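You operate a simulated robot arm through the tools that you are given. There is no shell and no other tool. Be economical: measure what you need, move in short steps, check, and stop when the job is done.

You are at the controls of a simulated robot arm. One attempt, no reset.

## Task
Run one dose into the red basket, then tag the coffee press.
Fine: stand the OK tag on the small tray if the coffee is over the red line, the FIX tag if not; slide out again.

Only the result counts: the job must be done as asked and must still hold three seconds after the hand-in. Knocking over, shifting, dropping, spilling or breaking anything else fails it.

## Robot
A 5-joint arm with a two-finger parallel gripper, fixed in place. Base frame: the origin is at the foot of the arm, x ahead of it, y to its left, z up; the work surface is at about z = 0. Units: mm, degrees, N and s.
With the tool pointing down near the work surface it reaches from about 260 to 680 mm from the base axis. Its first joint turns from -66.0 to 66.0 degrees. The tool tilts only in the upright plane through the base axis and itself; it spins freely about its own axis. Payload 2.9 kg.
Tool frame: the origin (TCP) lies between the finger pads and is the grasp point; the fingertips stand 30 mm ahead of it; z points along the fingers, y is the line along which they close. Largest opening 110 mm; finger width 20, thickness 10; the body of the gripper, 48 by 112 mm, starts 55 mm behind the TCP.
Orientation is that of the tool frame in the base frame, as a unit quaternion [w, x, y, z]. With the fingers straight down and closing along the base's y, the tool's x points along the base's -x, its y along +y and its z along -z.

## Interface
- The arm moves only by the tool step_arm. Its argument "deltas" is a list of rows, each a list of 7 numbers: the turn, a rotation vector about the base's x, y, z in units of 5 degrees (1.0 is 5 degrees), then the shift along the base's x, y, z in units of 50 mm (1.0 is 50 mm), then the closure, from 0 (fully open) to 1 (shut). In form: [[wx, wy, wz, tx, ty, tz, jaw], ...]. A call has 1 to 10 rows; each row shifts and turns the commanded pose from where the row before left it. A call with a number of a shift or a turn outside -1 to 1 is refused whole. A row lasts 0.2 s, in which the tool goes at most 50 mm and 8.6 degrees; a call with a longer step from one row to the next is refused whole, and so is a gripper value outside its range. Where a pose cannot be reached the arm comes as near as it can. A force on the tool above 70 N (or 10 N above the force at the start of the call, whichever is more), or a blocked arm, ends the call early, and 0.2 s more pass. The fingers move at their own pace (about 108 mm/s each) and stop on an object; they squeeze with about 28 N. The grip force told is the motor's: it shows also when the fingers shut on nothing. Time passes only in rows, and 0.2 s behind the last, so rows that do not move let the fingers close. It gives the time, the measured TCP pose, the force on the tool (base axes), the opening and the grip force at its end, in the units of the frame above (readings bear some noise), with the torque about the TCP (base axes, N m) and any sound that the robot's microphone picked up.
- Cameras (640 x 400 px; columns grow to the right, rows downward): "scene" is fixed at [36.9, -450.1, 617]; the picture's right is [0.77, -0.63, 0.00], its down [-0.29, -0.35, -0.89] and it looks along [0.57, 0.69, -0.45] (base axes); focal length 239 px, centre (320, 200). "wrist" rides on the gripper at [72, 17, -103] in the tool frame; the picture's right is [-0.23, 0.97, 0.00], its down [-0.76, -0.18, -0.62] and it looks along [-0.61, -0.14, 0.78] (tool axes); focal length 222 px, centre (320, 200). There is no depth. A picture from a camera that has moved, and an enlarged one, comes with that camera's place and axes in the base frame and with its lens.
- capture(camera): a new picture of that camera. No time passes.
- close_up(camera, box): a new picture of the part [left, top, right, bottom] of that camera's present view, enlarged. No time passes.
- sign_off(): hands the job in; it is judged then, once.

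Work in short steps. Places have to be worked out from the pictures, the camera data and where the tool is seen: move nearer, look again, correct. Check each grasp and each placing, and mend what went wrong. You have 120 turns and 64 pictures in all, those below and enlarged ones among them. Open the gripper and draw the arm clear of the work before you hand the job in, unless the task says otherwise; then end with one line.

The tools are called after "Request:" as a command line: name --pt "numbers of a row" for each row, then --argument value for the rest, lists and objects as JSON in quotes. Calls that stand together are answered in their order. step_arm: Moves the arm, as the interface text tells. Its arguments: {"type":"object","properties":{"deltas":{"type":"array","items":{"type":"array","items":{"type":"number"}}}},"required":["deltas"]} The other tools are called the same way: capture (camera) takes a picture; close_up (camera, box) takes an enlarged picture of a part of a camera's view; sign_off () hands the job in.

At the start:

```text
t: 0.0
position: [277.9, 271.7, 460.6]
ee_rot: [0.0, 0.0, 1.0, 0.001]
wrist_force: [0.0, 0.0, -1.3]
ft_torque: [0.02, 0.02, 0.0]
width: 109.9
grip_force: 0.1
```

scene: 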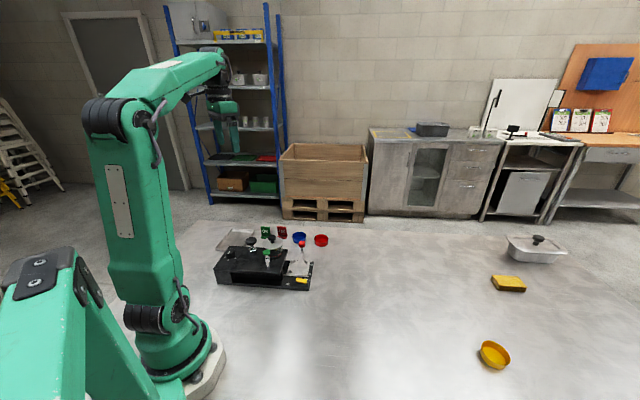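
wrist: 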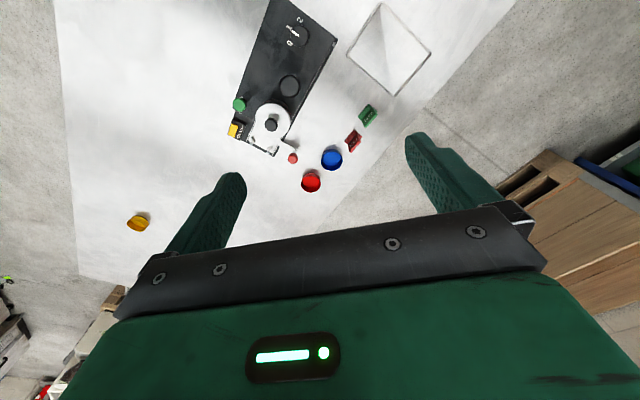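

I start with enlarged views of the machine area from both cameras.

Request:
close_up --camera "scene" --box '[205, 215, 345, 300]'

Request:
close_up --camera "wrist" --box '[210, 0, 450, 200]'

```text
4.57 times, centred on (275, 258) of scene
camera zoom: at [36.9, -450.1, 617.0], right [0.77, -0.63, 0.0], down [-0.29, -0.35, -0.89], along [0.57, 0.69, -0.45], focal length 1091 px, centre (526, -63)
```

zoom: 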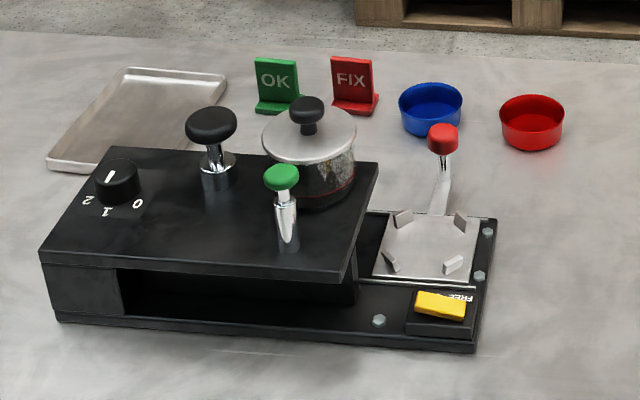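

```text
2.00 times, centred on (330, 100) of wrist
camera zoom: at [204.3, 289.6, 565.4], right [0.23, 0.97, 0.0], down [0.76, -0.18, 0.62], along [0.61, -0.14, -0.78], focal length 444 px, centre (300, 400)
```

zoom: 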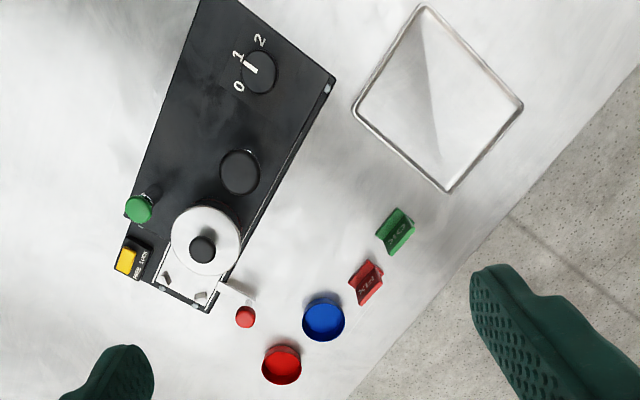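

Let me enlarge further to read the labels and the jar.

Request:
close_up --camera "scene" --box '[252, 230, 322, 296]'

Request:
close_up --camera "wrist" --box '[260, 70, 360, 170]'

Request:
close_up --camera "scene" --box '[480, 220, 580, 380]'

```text
6.06 times, centred on (287, 263) of scene
camera zoom: at [36.9, -450.1, 617.0], right [0.77, -0.63, 0.0], down [-0.29, -0.35, -0.89], along [0.57, 0.69, -0.45], focal length 1447 px, centre (520, -182)
```

zoom: 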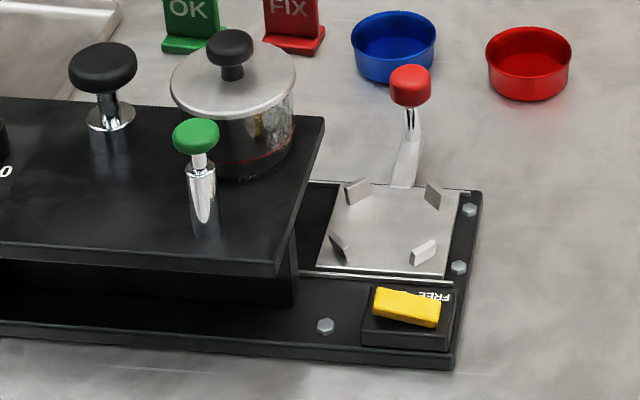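

```text
4.00 times, centred on (310, 120) of wrist
camera zoom: at [204.3, 289.6, 565.4], right [0.23, 0.97, 0.0], down [0.76, -0.18, 0.62], along [0.61, -0.14, -0.78], focal length 888 px, centre (360, 520)
```

zoom: 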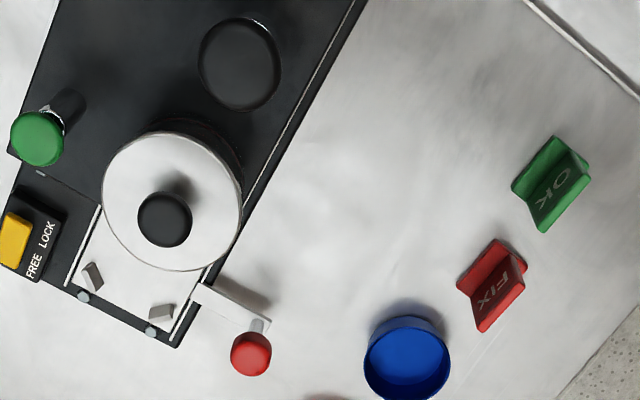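

```text
2.50 times, centred on (530, 300) of scene
camera zoom: at [36.9, -450.1, 617.0], right [0.77, -0.63, 0.0], down [-0.29, -0.35, -0.89], along [0.57, 0.69, -0.45], focal length 597 px, centre (-205, -50)
```

zoom: 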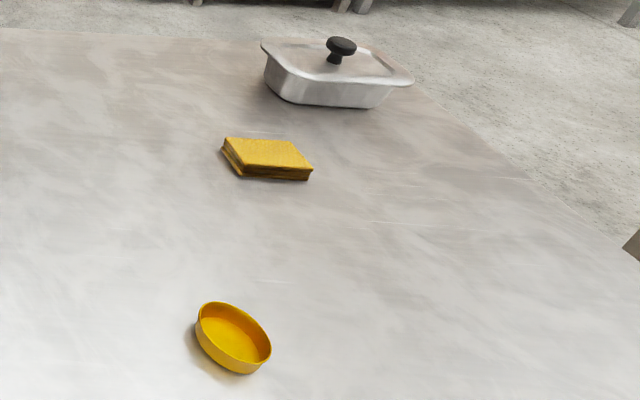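

The zooms look re-rendered sharp, so I zoom tight on the jar, the dial and the latch.

Request:
close_up --camera "scene" --box '[258, 232, 288, 262]'

Request:
close_up --camera "wrist" --box '[275, 5, 325, 55]'

Request:
close_up --camera "scene" --box '[286, 255, 316, 295]'

```text
13.33 times, centred on (273, 247) of scene
camera zoom: at [36.9, -450.1, 617.0], right [0.77, -0.63, 0.0], down [-0.29, -0.35, -0.89], along [0.57, 0.69, -0.45], focal length 3183 px, centre (947, -427)
```

zoom: 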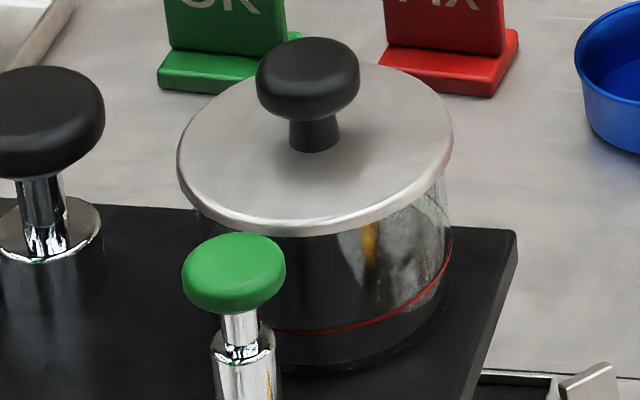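

```text
8.00 times, centred on (300, 30) of wrist
camera zoom: at [204.3, 289.6, 565.4], right [0.23, 0.97, 0.0], down [0.76, -0.18, 0.62], along [0.61, -0.14, -0.78], focal length 1777 px, centre (480, 1560)
```

zoom: 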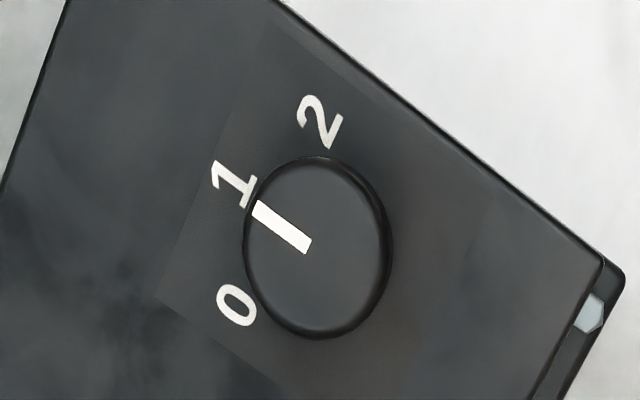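

```text
10.00 times, centred on (301, 275) of scene
camera zoom: at [36.9, -450.1, 617.0], right [0.77, -0.63, 0.0], down [-0.29, -0.35, -0.89], along [0.57, 0.69, -0.45], focal length 2387 px, centre (510, -550)
```

zoom: 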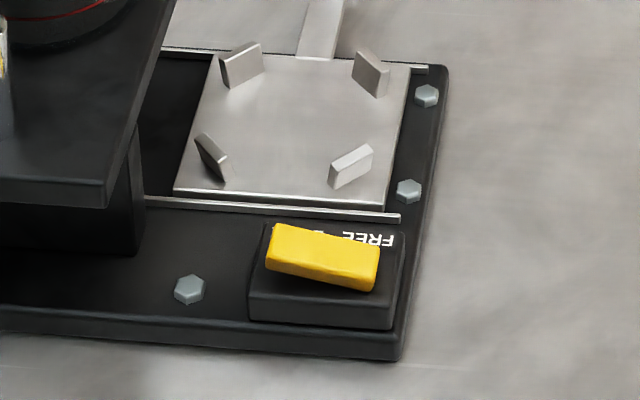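

The dial already points at 1, the latch looks tilted toward FREE, and the jar's level is unclear. I swing the wrist camera to the far side of the machine to look at the jar from there.

Request:
step_arm --pt "0 0 -1 0.127 0.015 -0.167 0" --pt "0 0 -1 0.127 0.015 -0.167 0" --pt "0 0 -1 0.127 0.015 -0.167 0" --pt "0 0 -1 0.127 0.015 -0.167 0" --pt "0 0 -1 0.127 0.015 -0.167 0" --pt "0 0 -1 0.127 0.015 -0.167 0" --pt "0 0 -1 0.127 0.015 -0.167 0" --pt "0 0 -1 0.127 0.015 -0.167 0" --pt "0 0 -1 0.127 0.015 -0.167 0" --pt "0 0 -1 0.127 0.015 -0.167 0"

Request:
step_arm --pt "0 0 -1 0.127 0.015 -0.167 0" --pt "0 0 -1 0.127 0.015 -0.167 0" --pt "0 0 -1 0.127 0.015 -0.167 0" --pt "0 0 -1 0.127 0.015 -0.167 0" --pt "0 0 -1 0.127 0.015 -0.167 0" --pt "0 0 -1 0.127 0.015 -0.167 0" --pt "0 0 -1 0.127 0.015 -0.167 0" --pt "0 0 -1 0.127 0.015 -0.167 0" --pt "0 0 -1 0.127 0.015 -0.167 0" --pt "0 0 -1 0.127 0.015 -0.167 0"

Request:
step_arm --pt "0 0 -1 0.127 0.015 -0.167 0" --pt "0 0 -1 0.127 0.015 -0.167 0" --pt "0 0 -1 0.127 0.015 -0.167 0" --pt "0 0 -1 0.127 0.015 -0.167 0"

Request:
capture --camera "wrist"

```text
t: 2.2
position: [340.2, 279.6, 379.2]
ee_rot: [0.0, 0.424, 0.906, 0.0]
wrist_force: [-0.2, -0.4, -0.6]
ft_torque: [0.01, 0.02, 0.03]
width: 110.0
grip_force: 0.1
```

```text
t: 4.4
position: [402.0, 286.7, 295.6]
ee_rot: [0.0, 0.767, 0.642, 0.0]
wrist_force: [0.3, -0.2, 0.2]
ft_torque: [0.03, -0.02, 0.02]
width: 110.0
grip_force: 0.0
```

```text
t: 5.4
position: [428.8, 292.2, 261.6]
ee_rot: [0.0, 0.867, 0.499, 0.0]
wrist_force: [-0.4, 0.1, 0.5]
ft_torque: [0.03, 0.04, 0.0]
width: 110.1
grip_force: 0.2
```

```text
53 pictures are left
camera wrist: at [479.4, 346.3, 366.1], right [0.73, -0.68, 0.0], down [-0.54, -0.57, 0.62], along [-0.43, -0.45, -0.78], focal length 222 px, centre (320, 200)
```

wrist: 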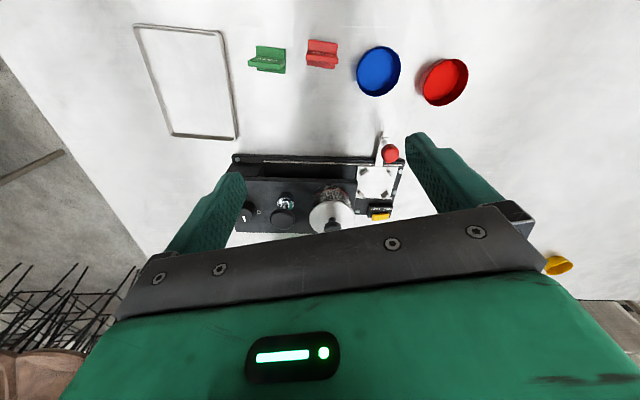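

The camera is upside down relative to what I assumed, but the jar is visible. Enlarge it.

Request:
close_up --camera "wrist" --box '[300, 175, 360, 235]'

Request:
close_up --camera "wrist" --box '[220, 120, 420, 240]'

```text
6.67 times, centred on (330, 205) of wrist
camera zoom: at [479.4, 346.3, 366.1], right [0.73, -0.68, 0.0], down [-0.54, -0.57, 0.62], along [-0.43, -0.45, -0.78], focal length 1481 px, centre (253, 167)
```

zoom: 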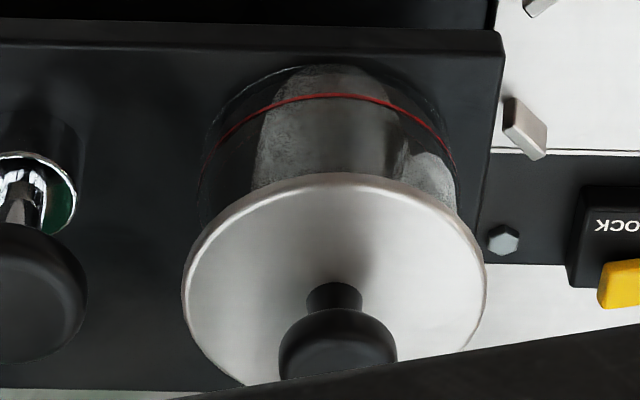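

```text
3.20 times, centred on (320, 180) of wrist
camera zoom: at [479.4, 346.3, 366.1], right [0.73, -0.68, 0.0], down [-0.54, -0.57, 0.62], along [-0.43, -0.45, -0.78], focal length 711 px, centre (320, 264)
```

zoom: 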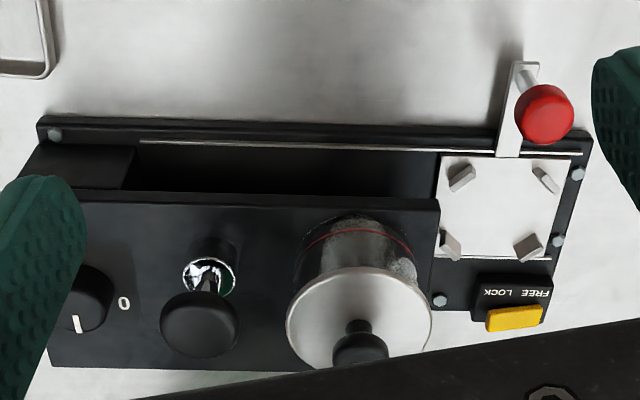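

I look into the front window of the machine and at the two plungers for hints about how it works.

Request:
close_up --camera "scene" --box '[212, 250, 292, 296]'

Request:
close_up --camera "scene" --box '[240, 234, 275, 272]'

```text
8.00 times, centred on (252, 273) of scene
camera zoom: at [36.9, -450.1, 617.0], right [0.77, -0.63, 0.0], down [-0.29, -0.35, -0.89], along [0.57, 0.69, -0.45], focal length 1910 px, centre (864, -384)
```

zoom: 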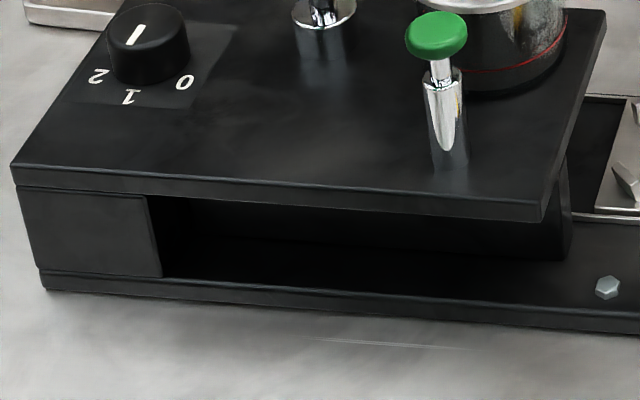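

```text
10.53 times, centred on (258, 253) of scene
camera zoom: at [36.9, -450.1, 617.0], right [0.77, -0.63, 0.0], down [-0.29, -0.35, -0.89], along [0.57, 0.69, -0.45], focal length 2513 px, centre (978, -358)
```

zoom: 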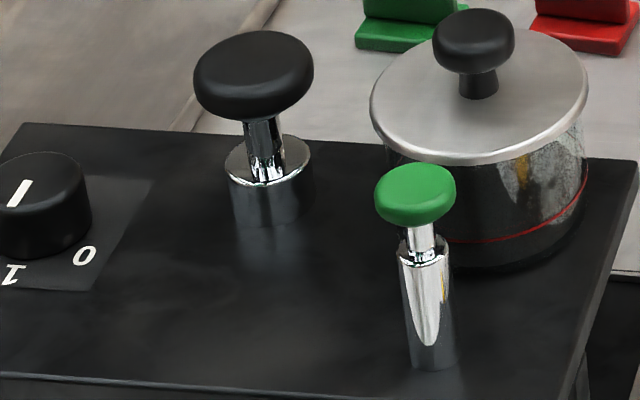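

Plan: carry the red basket by pinching its rim on the outer end, with the fingers closing along the machine's axis so they clear the clips and housing. I move above the basket's rim.

Request:
step_arm --pt "0 0 -1 0.608 -0.504 -0.4 0" --pt "0 0 -1 0.608 -0.504 -0.4 0" --pt "0 0 0 0.608 -0.504 -0.4 0" --pt "0 0 0 0.608 -0.504 -0.4 0" --pt "0 0 0 0.608 -0.504 -0.4 0" --pt "0 0 0 0 0 0 0"

Request:
capture --camera "wrist"

Request:
close_up --camera "scene" --box '[270, 190, 350, 290]'

```text
t: 6.8
position: [579.6, 165.6, 162.0]
ee_rot: [-0.001, 0.906, 0.423, 0.0]
wrist_force: [-0.7, -0.4, -0.1]
ft_torque: [0.02, 0.0, 0.05]
width: 110.2
grip_force: 0.0
```

```text
48 pictures are left
camera wrist: at [640.0, 210.8, 265.6], right [0.6, -0.8, 0.0], down [-0.63, -0.47, 0.62], along [-0.5, -0.37, -0.78], focal length 222 px, centre (320, 200)
```

wrist: 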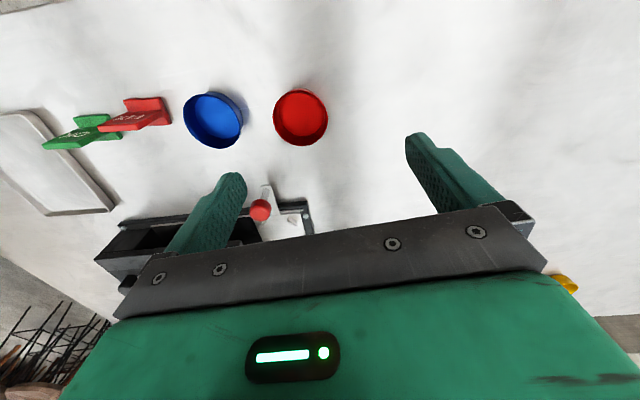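

```text
4.00 times, centred on (310, 240) of scene
camera zoom: at [36.8, -450.2, 617.0], right [0.77, -0.64, 0.0], down [-0.29, -0.35, -0.89], along [0.57, 0.69, -0.45], focal length 955 px, centre (360, 40)
```

zoom: 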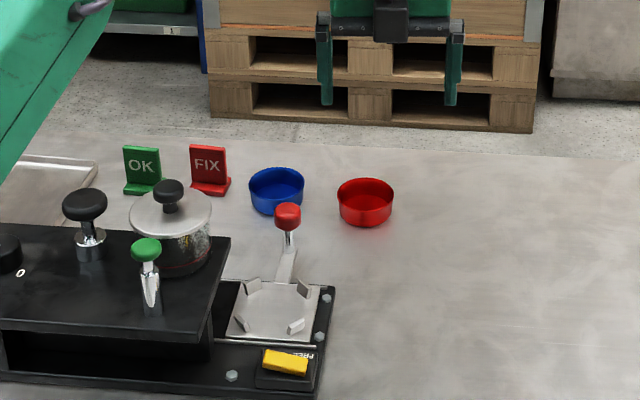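

Basket centre about (563, 182), radius 28, rim about 25 mm high. I narrow the fingers to 30 mm and descend with one finger inside and one outside the outer wall, first halfway.

Request:
step_arm --pt "0 0 0 0.08 -0.02 0 0.73" --pt "0 0 0 0 0 -0.5 0.73" --pt "0 0 0 0 0 -0.5 0.73" --pt "0 0 0 0 0 -0.5 0.73" --pt "0 0 0 0 0 0 0.73"

Request:
close_up --camera "scene" --box '[295, 205, 345, 255]'

Request:
capture --camera "wrist"

```text
t: 8.0
position: [582.4, 164.5, 87.1]
ee_rot: [0.0, 0.907, 0.422, -0.001]
wrist_force: [-0.3, -0.1, -1.0]
ft_torque: [0.02, -0.01, 0.02]
width: 29.6
grip_force: 0.0
```

```text
8.00 times, centred on (320, 230) of scene
camera zoom: at [36.9, -450.1, 617.0], right [0.77, -0.63, 0.0], down [-0.29, -0.35, -0.89], along [0.57, 0.69, -0.45], focal length 1910 px, centre (320, -40)
```

zoom: 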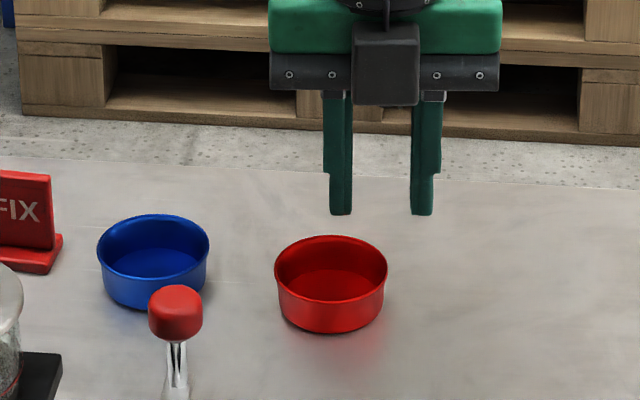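

```text
45 pictures are left
camera wrist: at [642.7, 209.4, 191.0], right [0.6, -0.8, 0.0], down [-0.63, -0.47, 0.62], along [-0.5, -0.37, -0.78], focal length 222 px, centre (320, 200)
```

wrist: 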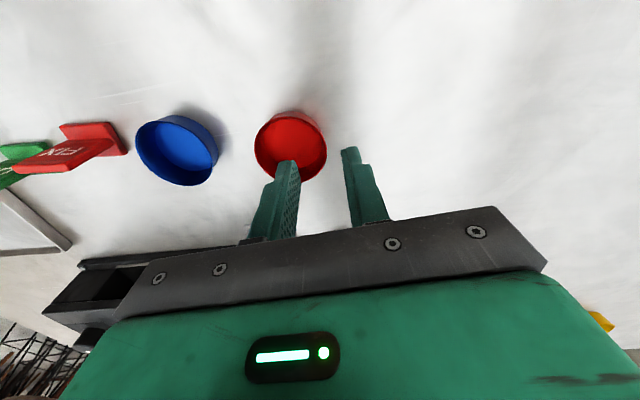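

Basket centre checks at (566, 182). Shift 4 mm in x, descend to TCP z≈38 and pinch.

Request:
step_arm --pt "0 0 0 0.08 0 -0.3 0.73" --pt "0 0 0 0 0 -0.3 0.73" --pt "0 0 0 0 0 -0.38 0.73" --pt "0 0 0 0 0 0 0.73" --pt "0 0 0 0 0 0 1" --pt "0 0 0 0 0 0 1"

Request:
close_up --camera "scene" --box '[295, 205, 345, 255]'

```text
t: 9.4
position: [587.3, 164.5, 39.3]
ee_rot: [0.001, 0.906, 0.422, 0.002]
wrist_force: [-0.1, -0.3, 7.9]
ft_torque: [0.24, 0.29, 0.04]
width: 2.8
grip_force: 28.1
```

```text
8.00 times, centred on (320, 230) of scene
camera zoom: at [36.8, -450.2, 617.0], right [0.77, -0.63, 0.0], down [-0.29, -0.35, -0.89], along [0.57, 0.69, -0.45], focal length 1910 px, centre (320, -40)
```

zoom: 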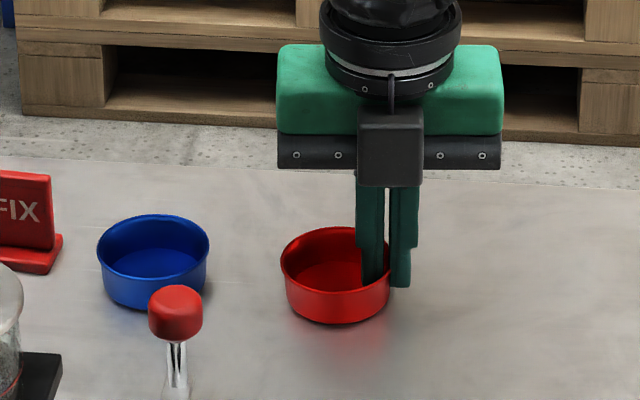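

Grip holds. From two views the carriage centre works out to about (395, 104.5), top z≈15, machine axis at −45°, so I lift, turn 5° more and travel above it.

Request:
step_arm --pt "0 0 0 0 0 0.3 1" --pt "0 0 0 0 0 0.6 1" --pt "0 0 0 0 0 0.6 1" --pt "0 0 0 0 0 0.6 1" --pt "0 0 -0.5 -0.576 -0.264 0 1" --pt "0 0 -0.5 -0.576 -0.264 0 1" --pt "0 0 0 -0.576 -0.264 0 1" --pt "0 0 0 -0.576 -0.264 0 1" --pt "0 0 0 -0.576 -0.264 0 1" --pt "0 0 0 -0.576 -0.264 0 1"

Request:
step_arm --pt "0 0 0 0 0 -0.6 1" --pt "0 0 0 0 0 -0.2 1" --pt "0 0 0 0 0 0 1"

Request:
close_up --camera "scene" --box '[272, 230, 332, 290]'

Request:
capture --camera "wrist"

```text
t: 11.6
position: [413.7, 86.4, 143.2]
ee_rot: [0.0, 0.924, 0.382, 0.0]
wrist_force: [0.3, 0.0, -0.6]
ft_torque: [0.03, -0.03, -0.01]
width: 1.7
grip_force: 28.5
```

```text
t: 12.4
position: [413.9, 84.9, 103.1]
ee_rot: [0.0, 0.924, 0.382, 0.0]
wrist_force: [0.0, 0.3, -0.7]
ft_torque: [0.02, 0.0, 0.01]
width: 1.5
grip_force: 27.9
```

```text
6.67 times, centred on (302, 260) of scene
camera zoom: at [36.9, -450.1, 617.0], right [0.77, -0.63, 0.0], down [-0.29, -0.35, -0.89], along [0.57, 0.69, -0.45], focal length 1591 px, centre (440, -200)
```

zoom: 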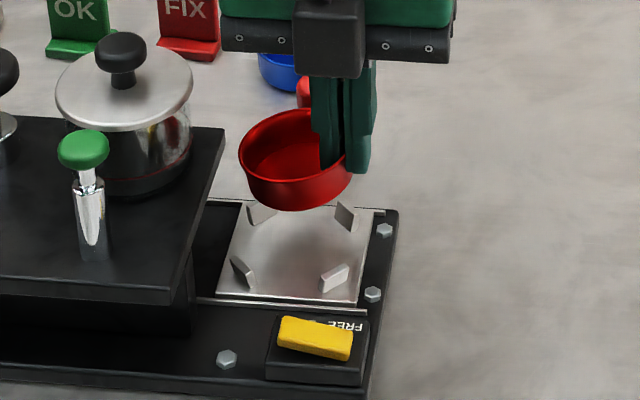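

```text
42 pictures are left
camera wrist: at [478.0, 125.5, 207.0], right [0.53, -0.85, 0.0], down [-0.66, -0.41, 0.62], along [-0.53, -0.33, -0.78], focal length 222 px, centre (320, 200)
```

wrist: 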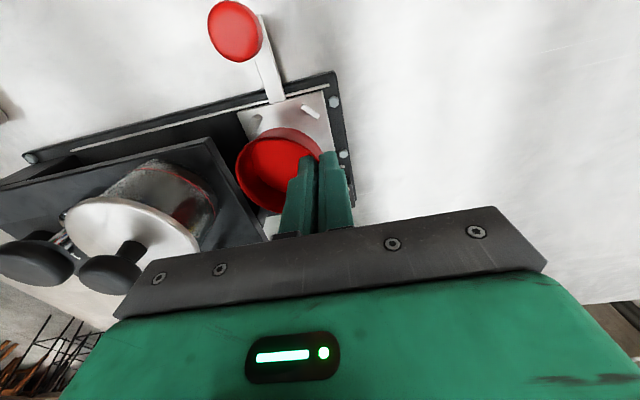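

Looks aligned within a few mm. I descend to just above the clips and look again.

Request:
step_arm --pt "0 0 0 0 0 -0.3 1" --pt "0 0 0 0 0 -0.26 1" --pt "0 0 0 0 0 0 1"

Request:
close_up --camera "scene" --box '[280, 245, 320, 285]'

Request:
close_up --camera "wrist" --box '[210, 70, 370, 230]'

```text
t: 13.2
position: [414.6, 85.2, 75.6]
ee_rot: [0.0, 0.924, 0.383, 0.0]
wrist_force: [0.2, 0.2, -0.1]
ft_torque: [0.0, 0.0, 0.01]
width: 1.8
grip_force: 28.0
```

```text
10.00 times, centred on (300, 265) of scene
camera zoom: at [36.9, -450.1, 617.0], right [0.77, -0.63, 0.0], down [-0.29, -0.35, -0.89], along [0.57, 0.69, -0.45], focal length 2387 px, centre (520, -450)
```

zoom: 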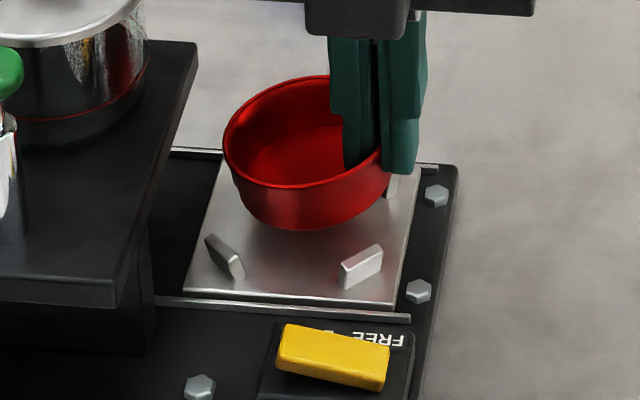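

```text
2.50 times, centred on (290, 150) of wrist
camera zoom: at [477.9, 125.0, 179.2], right [0.53, -0.85, 0.0], down [-0.66, -0.41, 0.62], along [-0.53, -0.33, -0.78], focal length 555 px, centre (395, 325)
```

zoom: 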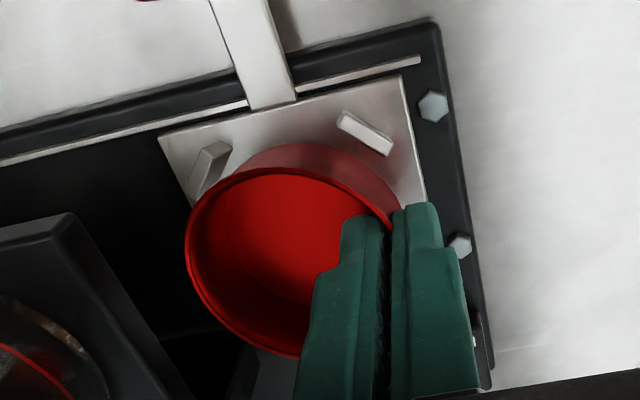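

The basket is centred to within view accuracy, slightly tilted. I lower slowly between the clips watching the force.

Request:
step_arm --pt "0 0 0 0 0 -0.1 1" --pt "0 0 0 0 0 -0.1 1" --pt "0 0 0 0 0 -0.1 1" --pt "0 0 0 0 0 0 1"

Request:
close_up --camera "scene" --box '[280, 245, 320, 285]'

Request:
close_up --camera "wrist" --box '[210, 70, 370, 230]'

```text
t: 14.2
position: [415.2, 84.4, 60.3]
ee_rot: [0.0, 0.924, 0.382, -0.001]
wrist_force: [-8.3, -1.5, 10.4]
ft_torque: [0.2, 0.41, 0.17]
width: 1.8
grip_force: 28.0
```

```text
10.00 times, centred on (300, 265) of scene
camera zoom: at [36.8, -450.2, 617.0], right [0.77, -0.63, 0.0], down [-0.29, -0.35, -0.89], along [0.57, 0.69, -0.45], focal length 2387 px, centre (520, -450)
```

zoom: 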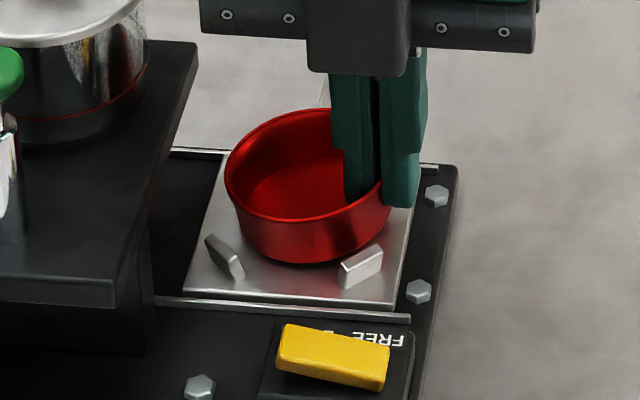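

```text
2.50 times, centred on (290, 150) of wrist
camera zoom: at [478.0, 125.1, 164.0], right [0.53, -0.85, 0.0], down [-0.66, -0.41, 0.62], along [-0.53, -0.33, -0.78], focal length 555 px, centre (395, 325)
```

zoom: 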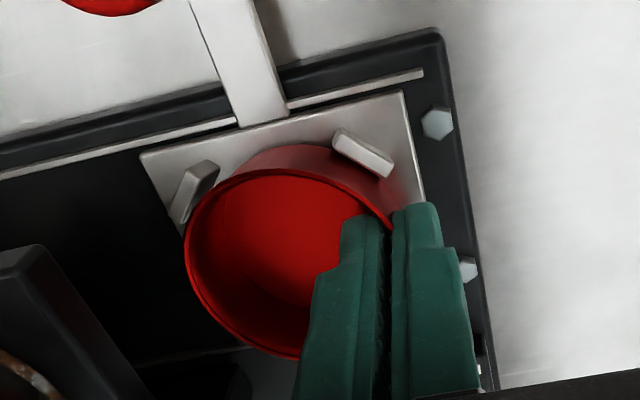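

The basket touches the +x clip (force −x). I raise slightly, shift 4 mm in −x and lower again.

Request:
step_arm --pt "0 0 0 0 0 0.1 1" --pt "0 0 0 -0.08 0 0 1" --pt "0 0 0 0 0 -0.1 1" --pt "0 0 0 0 0 0 1"

Request:
close_up --camera "scene" --box '[280, 245, 320, 285]'

```text
t: 15.2
position: [411.3, 85.5, 60.8]
ee_rot: [0.001, 0.924, 0.382, 0.001]
wrist_force: [0.1, -0.9, 3.7]
ft_torque: [0.12, 0.14, 0.05]
width: 1.5
grip_force: 27.9
```

```text
10.00 times, centred on (300, 265) of scene
camera zoom: at [36.8, -450.1, 617.0], right [0.77, -0.63, 0.0], down [-0.29, -0.35, -0.89], along [0.57, 0.69, -0.45], focal length 2387 px, centre (520, -450)
```

zoom: 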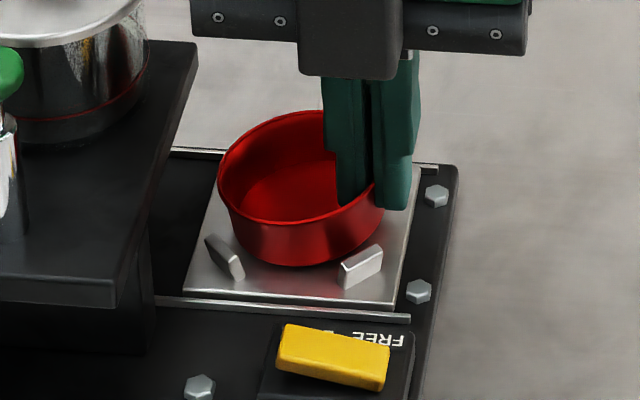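

Lateral force is gone and only light vertical contact remains. I lower a bit more to seat it.

Request:
step_arm --pt "0 0 0 0 0 -0.05 1" --pt "0 0 0 0 0 0 1"

Request:
close_up --camera "wrist" --box '[210, 70, 370, 230]'

```text
t: 15.8
position: [412.0, 86.2, 58.2]
ee_rot: [0.0, 0.924, 0.383, 0.001]
wrist_force: [2.6, -0.4, 12.0]
ft_torque: [0.39, 0.31, -0.09]
width: 2.0
grip_force: 28.0
```

```text
2.50 times, centred on (290, 150) of wrist
camera zoom: at [474.6, 124.8, 162.4], right [0.53, -0.85, 0.0], down [-0.67, -0.41, 0.62], along [-0.53, -0.33, -0.78], focal length 555 px, centre (395, 325)
```

zoom: 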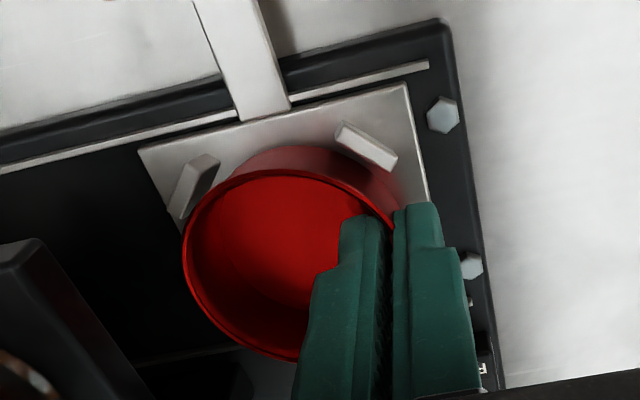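

Body sits between the clips with small gaps on both. I release gently to about 20 mm opening.

Request:
step_arm --pt "0 0 0 0 0 0 0.85" --pt "0 0 0 0 0 0 0.8"

Request:
close_up --camera "scene" --box '[280, 245, 320, 285]'

Request:
close_up --camera "wrist" --box '[210, 70, 370, 230]'

```text
t: 16.4
position: [410.5, 84.6, 58.8]
ee_rot: [0.0, 0.924, 0.383, -0.001]
wrist_force: [-0.1, -0.2, -0.3]
ft_torque: [0.05, 0.0, 0.0]
width: 22.1
grip_force: 0.1
```

```text
10.00 times, centred on (300, 265) of scene
camera zoom: at [36.9, -450.1, 617.0], right [0.77, -0.63, 0.0], down [-0.29, -0.35, -0.89], along [0.57, 0.69, -0.45], focal length 2387 px, centre (520, -450)
```

zoom: 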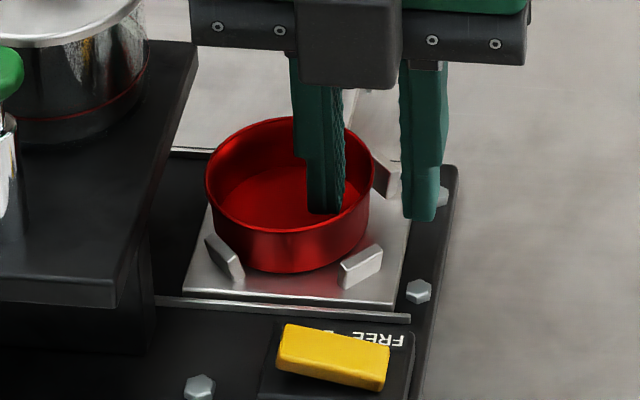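

```text
2.50 times, centred on (290, 150) of wrist
camera zoom: at [474.0, 124.7, 161.3], right [0.53, -0.85, 0.0], down [-0.66, -0.41, 0.62], along [-0.53, -0.33, -0.78], focal length 555 px, centre (395, 325)
```

zoom: 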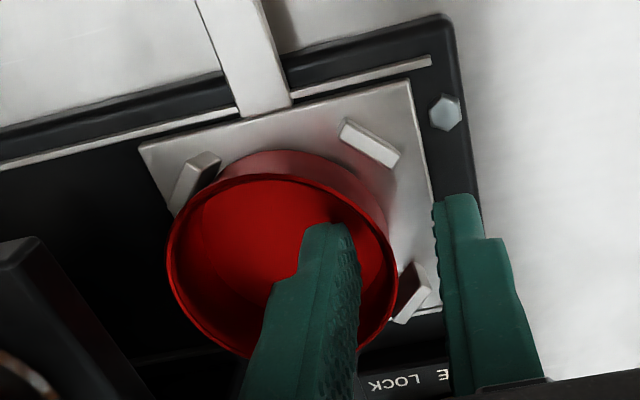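

The basket seated level between the clips. I raise the tool and look at the latch.

Request:
step_arm --pt "0 0 0 0 0 0.5 0.8" --pt "0 0 0 0 0 0.9 0.8" --pt "0 0 0 0 0 1 0.8" --pt "0 0 0 0 0 1 0.8" --pt "0 0 0 0 0 0 0.8"

Request:
capture --camera "wrist"

Request:
close_up --camera "scene" --box '[272, 235, 322, 295]'

```text
t: 17.6
position: [411.3, 83.0, 228.9]
ee_rot: [0.0, 0.924, 0.383, 0.0]
wrist_force: [-0.3, -0.2, -0.6]
ft_torque: [0.02, 0.01, 0.01]
width: 22.1
grip_force: 0.1
```

```text
33 pictures are left
camera wrist: at [474.2, 124.3, 331.9], right [0.53, -0.85, 0.0], down [-0.66, -0.41, 0.62], along [-0.53, -0.33, -0.78], focal length 222 px, centre (320, 200)
```

wrist: 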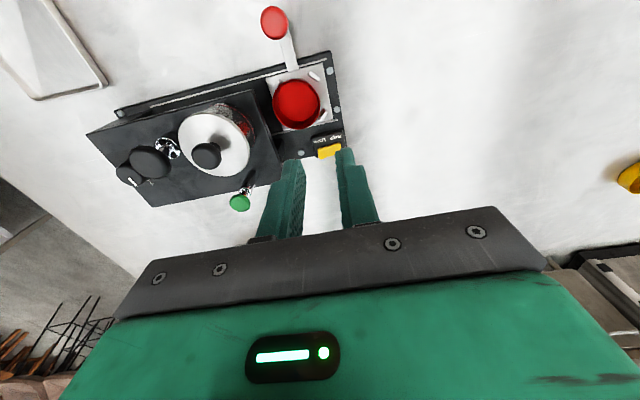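

```text
6.67 times, centred on (297, 265) of scene
camera zoom: at [36.8, -450.1, 617.0], right [0.77, -0.63, 0.0], down [-0.29, -0.35, -0.89], along [0.57, 0.69, -0.45], focal length 1591 px, centre (473, -233)
```

zoom: 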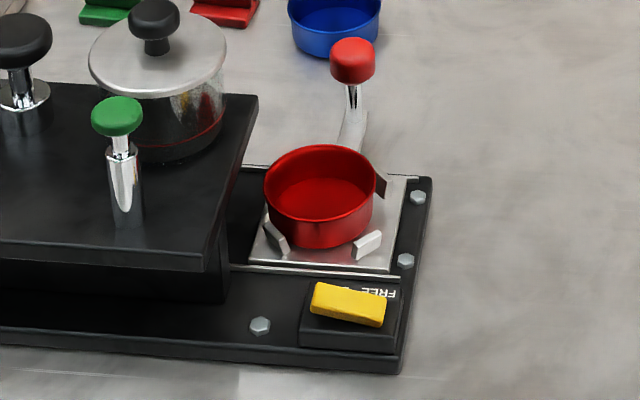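

Geometry from both views: knob of the slide handle at (451,160,61); jar station ~86 mm in along the slide; green plunger right beside the jar station; black plunger another 70 mm further in (a tamper station). I go over the slide handle with the fingers part-open.

Request:
step_arm --pt "0 0 0 0.4 0.77 0 0.5" --pt "0 0 0 0.4 0.77 0 0.5" --pt "0 0 0 0 0 -0.9 0.5" --pt "0 0 0 0 0 -0.9 0.5" --pt "0 0 0 0 0 -0.6 0.5" --pt "0 0 0 0 0 0 0.5"

Request:
close_up --camera "scene" --box '[265, 215, 335, 285]'

Request:
close_up --camera "wrist" --box '[170, 50, 410, 250]'

```text
t: 19.0
position: [450.6, 161.1, 107.4]
ee_rot: [0.0, 0.924, 0.382, -0.001]
wrist_force: [0.7, 0.1, -0.1]
ft_torque: [0.02, -0.01, 0.01]
width: 55.0
grip_force: 0.0
```

```text
5.71 times, centred on (300, 250) of scene
camera zoom: at [36.9, -450.1, 617.0], right [0.77, -0.63, 0.0], down [-0.29, -0.35, -0.89], along [0.57, 0.69, -0.45], focal length 1364 px, centre (434, -86)
```

zoom: 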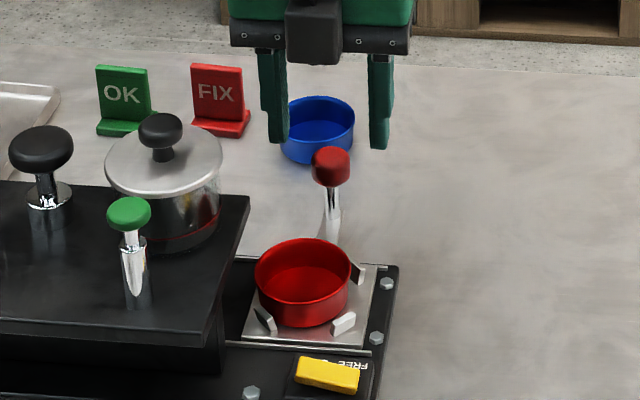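

```text
2.00 times, centred on (290, 150) of wrist
camera zoom: at [514.5, 201.6, 210.6], right [0.53, -0.85, 0.0], down [-0.66, -0.41, 0.62], along [-0.53, -0.33, -0.78], focal length 444 px, centre (380, 300)
```

zoom: 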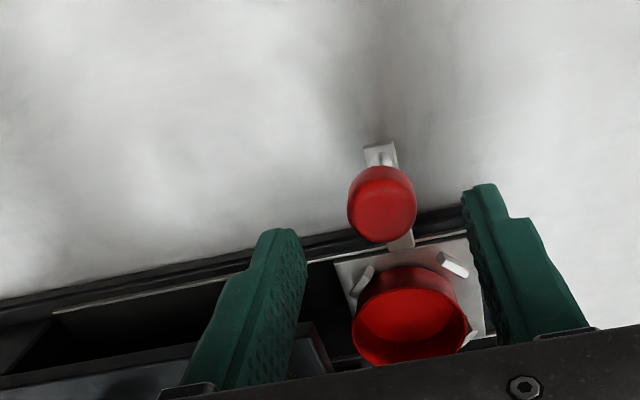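

Well centred over the knob. I descend to TCP z≈60 and close on it.

Request:
step_arm --pt "0 0 0 0 0 -0.5 0.5" --pt "0 0 0 0 0 -0.45 0.5" --pt "0 0 0 0 0 0 0.5" --pt "0 0 0 0 0 0 0.75" --pt "0 0 0 0 0 0 0.9" --pt "0 0 0 0 0 0 1"

Request:
close_up --camera "scene" --box '[265, 215, 335, 285]'

```text
t: 20.4
position: [450.8, 161.7, 60.7]
ee_rot: [0.0, 0.924, 0.382, 0.0]
wrist_force: [0.8, -1.6, -4.5]
ft_torque: [0.4, -0.39, -0.06]
width: 25.6
grip_force: 44.7
```

```text
5.71 times, centred on (300, 250) of scene
camera zoom: at [36.9, -450.1, 617.0], right [0.77, -0.63, 0.0], down [-0.29, -0.35, -0.89], along [0.57, 0.69, -0.45], focal length 1364 px, centre (434, -86)
```

zoom: 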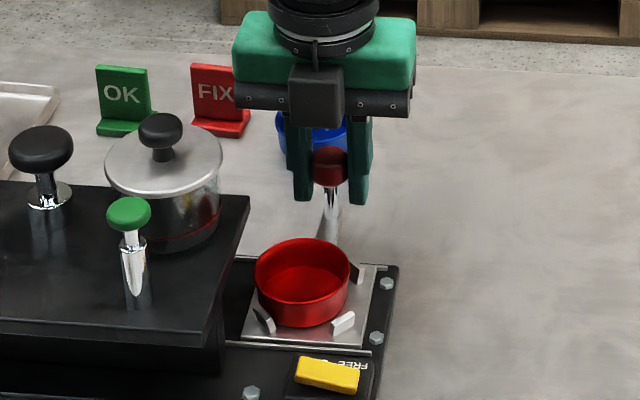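

Knob held (25.6 mm). I push 20 mm in along the slide to test whether it is free.

Request:
step_arm --pt "0 0 0 -0.1414 0.1414 0 1" --pt "0 0 0 -0.1414 0.1414 0 1" --pt "0 0 0 0 0 0 1"

Request:
close_up --camera "scene" --box '[265, 215, 335, 285]'

```text
t: 21.2
position: [435.9, 177.6, 59.7]
ee_rot: [0.0, 0.924, 0.384, 0.0]
wrist_force: [8.7, 9.9, -9.1]
ft_torque: [-0.69, 0.79, -0.09]
width: 25.5
grip_force: 44.6
```

```text
5.71 times, centred on (300, 250) of scene
camera zoom: at [36.9, -450.1, 617.0], right [0.77, -0.63, 0.0], down [-0.29, -0.35, -0.89], along [0.57, 0.69, -0.45], focal length 1364 px, centre (434, -86)
```

zoom: 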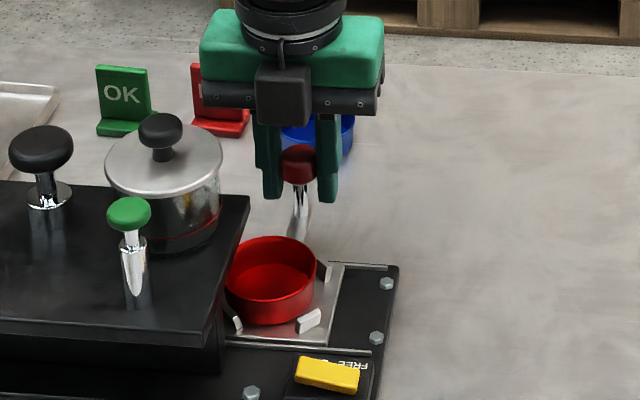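

It slides freely with a slight sideways load; I correct the direction a little and continue 40 mm, listening for detents.

Request:
step_arm --pt "0 0 0 -0.13 0.16 0 1" --pt "0 0 0 -0.135 0.147 0 1" --pt "0 0 0 -0.135 0.147 0 1" --pt "0 0 0 -0.135 0.147 0 1" --pt "0 0 0 0 0 0 1"

Request:
close_up --camera "scene" --box '[215, 215, 325, 295]'

```text
t: 22.4
position: [407.6, 205.4, 59.1]
ee_rot: [0.001, 0.924, 0.382, -0.003]
wrist_force: [-14.7, -15.1, 1.6]
ft_torque: [-0.09, 0.06, 0.06]
width: 25.9
grip_force: 44.5
```

```text
5.00 times, centred on (270, 255) of scene
camera zoom: at [36.8, -450.1, 617.0], right [0.77, -0.63, 0.0], down [-0.29, -0.35, -0.89], along [0.57, 0.69, -0.45], focal length 1194 px, centre (570, -75)
```

zoom: 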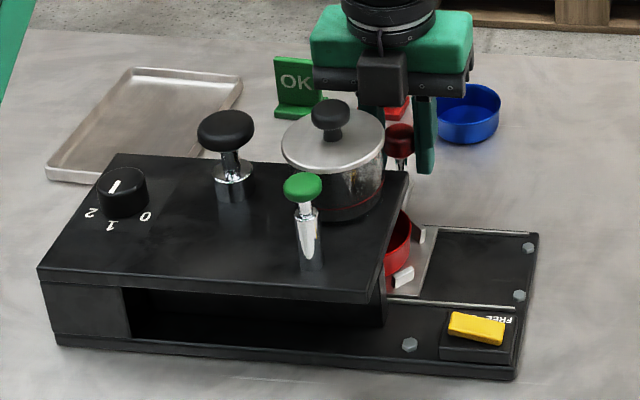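

Sideways load now reversed, so the true axis is −45° almost exactly; I correct by 1.5 mm and go on another 25 mm toward the jar station.

Request:
step_arm --pt "0 0 0 -0.09 0.05 0 1" --pt "0 0 0 -0.0707 0.0707 0 1" --pt "0 0 0 -0.0707 0.0707 0 1" --pt "0 0 0 -0.0707 0.0707 0 1" --pt "0 0 0 -0.0707 0.0707 0 1" --pt "0 0 0 0 0 0 1"

Request:
close_up --camera "scene" --box '[215, 225, 325, 295]'

```text
t: 23.8
position: [391.8, 222.9, 61.1]
ee_rot: [-0.001, 0.924, 0.383, 0.0]
wrist_force: [-2.1, -5.1, -13.7]
ft_torque: [-0.59, 0.59, 0.02]
width: 25.7
grip_force: 45.6
```

```text
5.71 times, centred on (270, 260) of scene
camera zoom: at [36.9, -450.1, 617.0], right [0.77, -0.63, 0.0], down [-0.29, -0.35, -0.89], along [0.57, 0.69, -0.45], focal length 1364 px, centre (606, -143)
```

zoom: 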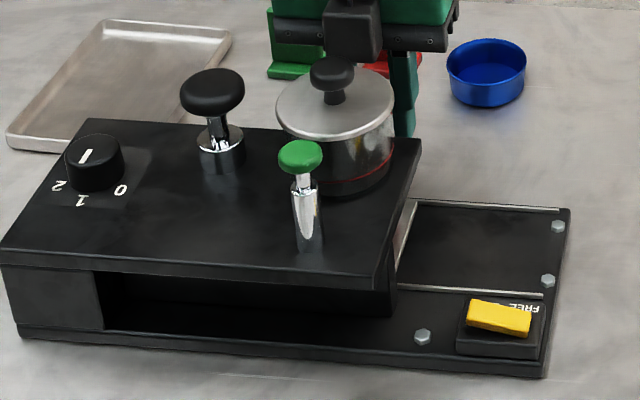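

Carriage is now about 85 mm in with no axial resistance. I test 10 mm further for a stop.

Request:
step_arm --pt "0 0 0 -0.0707 0.0707 0 1" --pt "0 0 0 -0.0707 0.0707 0 1" --pt "0 0 0 0 0 0 1"

```text
t: 24.6
position: [384.1, 228.6, 60.9]
ee_rot: [0.0, 0.924, 0.383, 0.0]
wrist_force: [-7.3, -7.5, -14.6]
ft_torque: [0.4, -0.43, -0.11]
width: 25.4
grip_force: 45.4
```

No stop yet. I keep going in small steps to find the end of travel.

Request:
step_arm --pt "0 0 0 -0.1 0.1 0 1" --pt "0 0 0 -0.1 0.1 0 1" --pt "0 0 0 0 0 0 1"

Request:
step_arm --pt "0 0 0 -0.1 0.1 0 1" --pt "0 0 0 -0.1 0.1 0 1" --pt "0 0 0 0 0 0 1"

```text
t: 25.4
position: [374.6, 239.7, 61.3]
ee_rot: [0.0, 0.924, 0.382, -0.001]
wrist_force: [-8.7, -7.5, -10.1]
ft_torque: [0.0, -0.03, 0.01]
width: 25.7
grip_force: 45.1
```

```text
t: 26.2
position: [364.3, 248.8, 59.3]
ee_rot: [0.0, 0.924, 0.383, -0.001]
wrist_force: [-8.0, -6.0, -4.7]
ft_torque: [-0.68, 0.71, -0.06]
width: 25.6
grip_force: 45.1
```

Still free at 123 mm; continue.

Request:
step_arm --pt "0 0 0 -0.1 0.1 0 1" --pt "0 0 0 -0.1 0.1 0 1" --pt "0 0 0 0 0 0 1"

Request:
step_arm --pt "0 0 0 -0.1 0.1 0 1" --pt "0 0 0 -0.1 0.1 0 1" --pt "0 0 0 0 0 0 1"

Request:
close_up --camera "wrist" --box '[120, 40, 420, 250]'

Request:
close_up --camera "scene" --box '[205, 215, 325, 300]'

```text
t: 27.0
position: [355.1, 259.4, 60.1]
ee_rot: [0.001, 0.924, 0.382, 0.0]
wrist_force: [-8.7, -9.0, -9.8]
ft_torque: [0.43, -0.42, -0.01]
width: 25.6
grip_force: 45.4
```

```text
t: 27.8
position: [346.3, 268.4, 60.0]
ee_rot: [0.0, 0.923, 0.385, 0.0]
wrist_force: [-3.7, -3.3, -13.6]
ft_torque: [-0.67, 0.65, -0.16]
width: 25.6
grip_force: 44.6
```

```text
1.90 times, centred on (270, 145) of wrist
camera zoom: at [409.0, 308.2, 164.0], right [0.53, -0.85, 0.0], down [-0.66, -0.42, 0.62], along [-0.53, -0.33, -0.78], focal length 423 px, centre (415, 305)
```

zoom: 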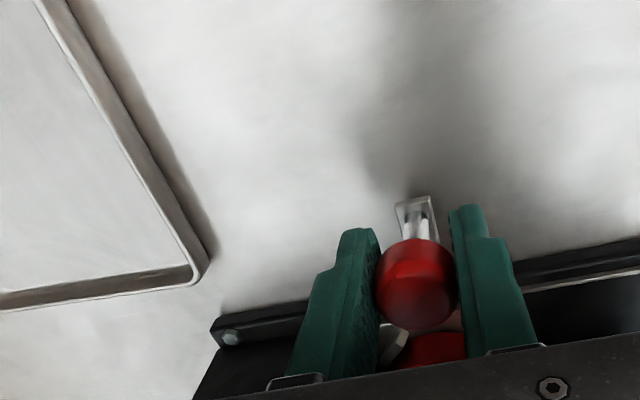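

```text
4.71 times, centred on (265, 258) of scene
camera zoom: at [36.9, -450.1, 617.0], right [0.77, -0.63, 0.0], down [-0.29, -0.35, -0.89], along [0.57, 0.69, -0.45], focal length 1123 px, centre (579, -71)
```

zoom: 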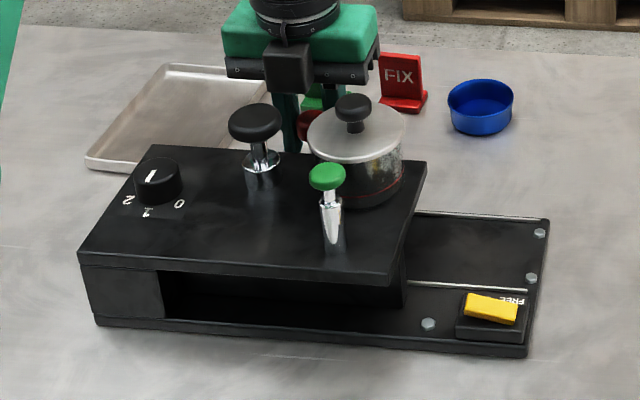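

At 149 mm; end wall is close. Last small steps to find the stop.

Request:
step_arm --pt "0 0 0 -0.06 0.06 0 1" --pt "0 0 0 -0.06 0.06 0 1" --pt "0 0 0 0 0 0 1"

```text
t: 28.6
position: [345.8, 268.1, 59.2]
ee_rot: [0.0, 0.923, 0.385, 0.0]
wrist_force: [-3.3, -2.6, -16.0]
ft_torque: [-0.08, 0.11, 0.13]
width: 25.9
grip_force: 45.5
out of reach, approached as far as the arm can: row 1, 2
```

The arm ran out of range here (spin limit), with no firm stop yet. Before choosing station and plunger, I want a low look at the jar level and under the deck from the far side, so I release the handle and rise.

Request:
step_arm --pt "0 0 0 0 0 0 0.7" --pt "0 0 0 0 0 0 0.5" --pt "0 0 0 0 0 0.6 0.5" --pt "0 0 0 0 0 1 0.5" --pt "0 0 0 0 0 0.8 0.5" --pt "0 0 0 0.54 -0.285 0 0.5" --pt "0 0 0 0.54 -0.285 0 0.5" --pt "0 0 0 0.54 -0.285 0 0.5" --pt "0 0 0 0.54 -0.285 0 0.5" --pt "0 0 0 0 0 0 0.5"

Request:
step_arm --pt "-0.423 0.906 0 0 0 -0.1 0.5" --pt "-0.423 0.906 0 0 0 -0.2 0.5" --pt "-0.423 0.906 0 0 0 -0.2 0.5" --pt "-0.423 0.906 0 0 0 -0.2 0.5" --pt "-0.423 0.906 0 0 0 -0.2 0.5" --pt "-0.423 0.906 0 0 0 -0.2 0.5" --pt "-0.423 0.906 0 0 0 -0.2 0.5" --pt "-0.423 0.906 0 0 0 -0.2 0.5" --pt "0 0 0 0 0 0 0.5"

Request:
capture --camera "wrist"

```text
t: 30.8
position: [454.0, 211.7, 179.2]
ee_rot: [0.001, 0.924, 0.383, 0.001]
wrist_force: [-0.7, -0.2, 0.2]
ft_torque: [0.0, 0.03, 0.0]
width: 55.1
grip_force: 0.1
```

```text
t: 32.8
position: [453.9, 210.3, 104.2]
ee_rot: [0.014, 0.868, 0.358, -0.343]
wrist_force: [0.1, 0.4, -0.7]
ft_torque: [0.01, -0.01, 0.0]
width: 55.1
grip_force: 0.2
```

```text
23 pictures are left
camera wrist: at [562.0, 271.3, 137.3], right [0.5, -0.86, -0.08], down [-0.14, -0.17, 0.98], along [-0.85, -0.48, -0.2], focal length 222 px, centre (320, 200)
```

wrist: 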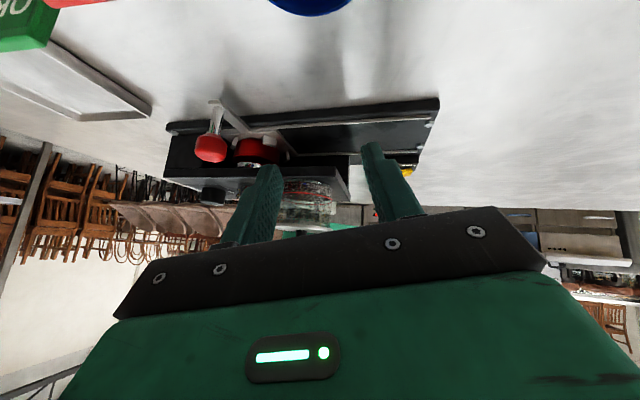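

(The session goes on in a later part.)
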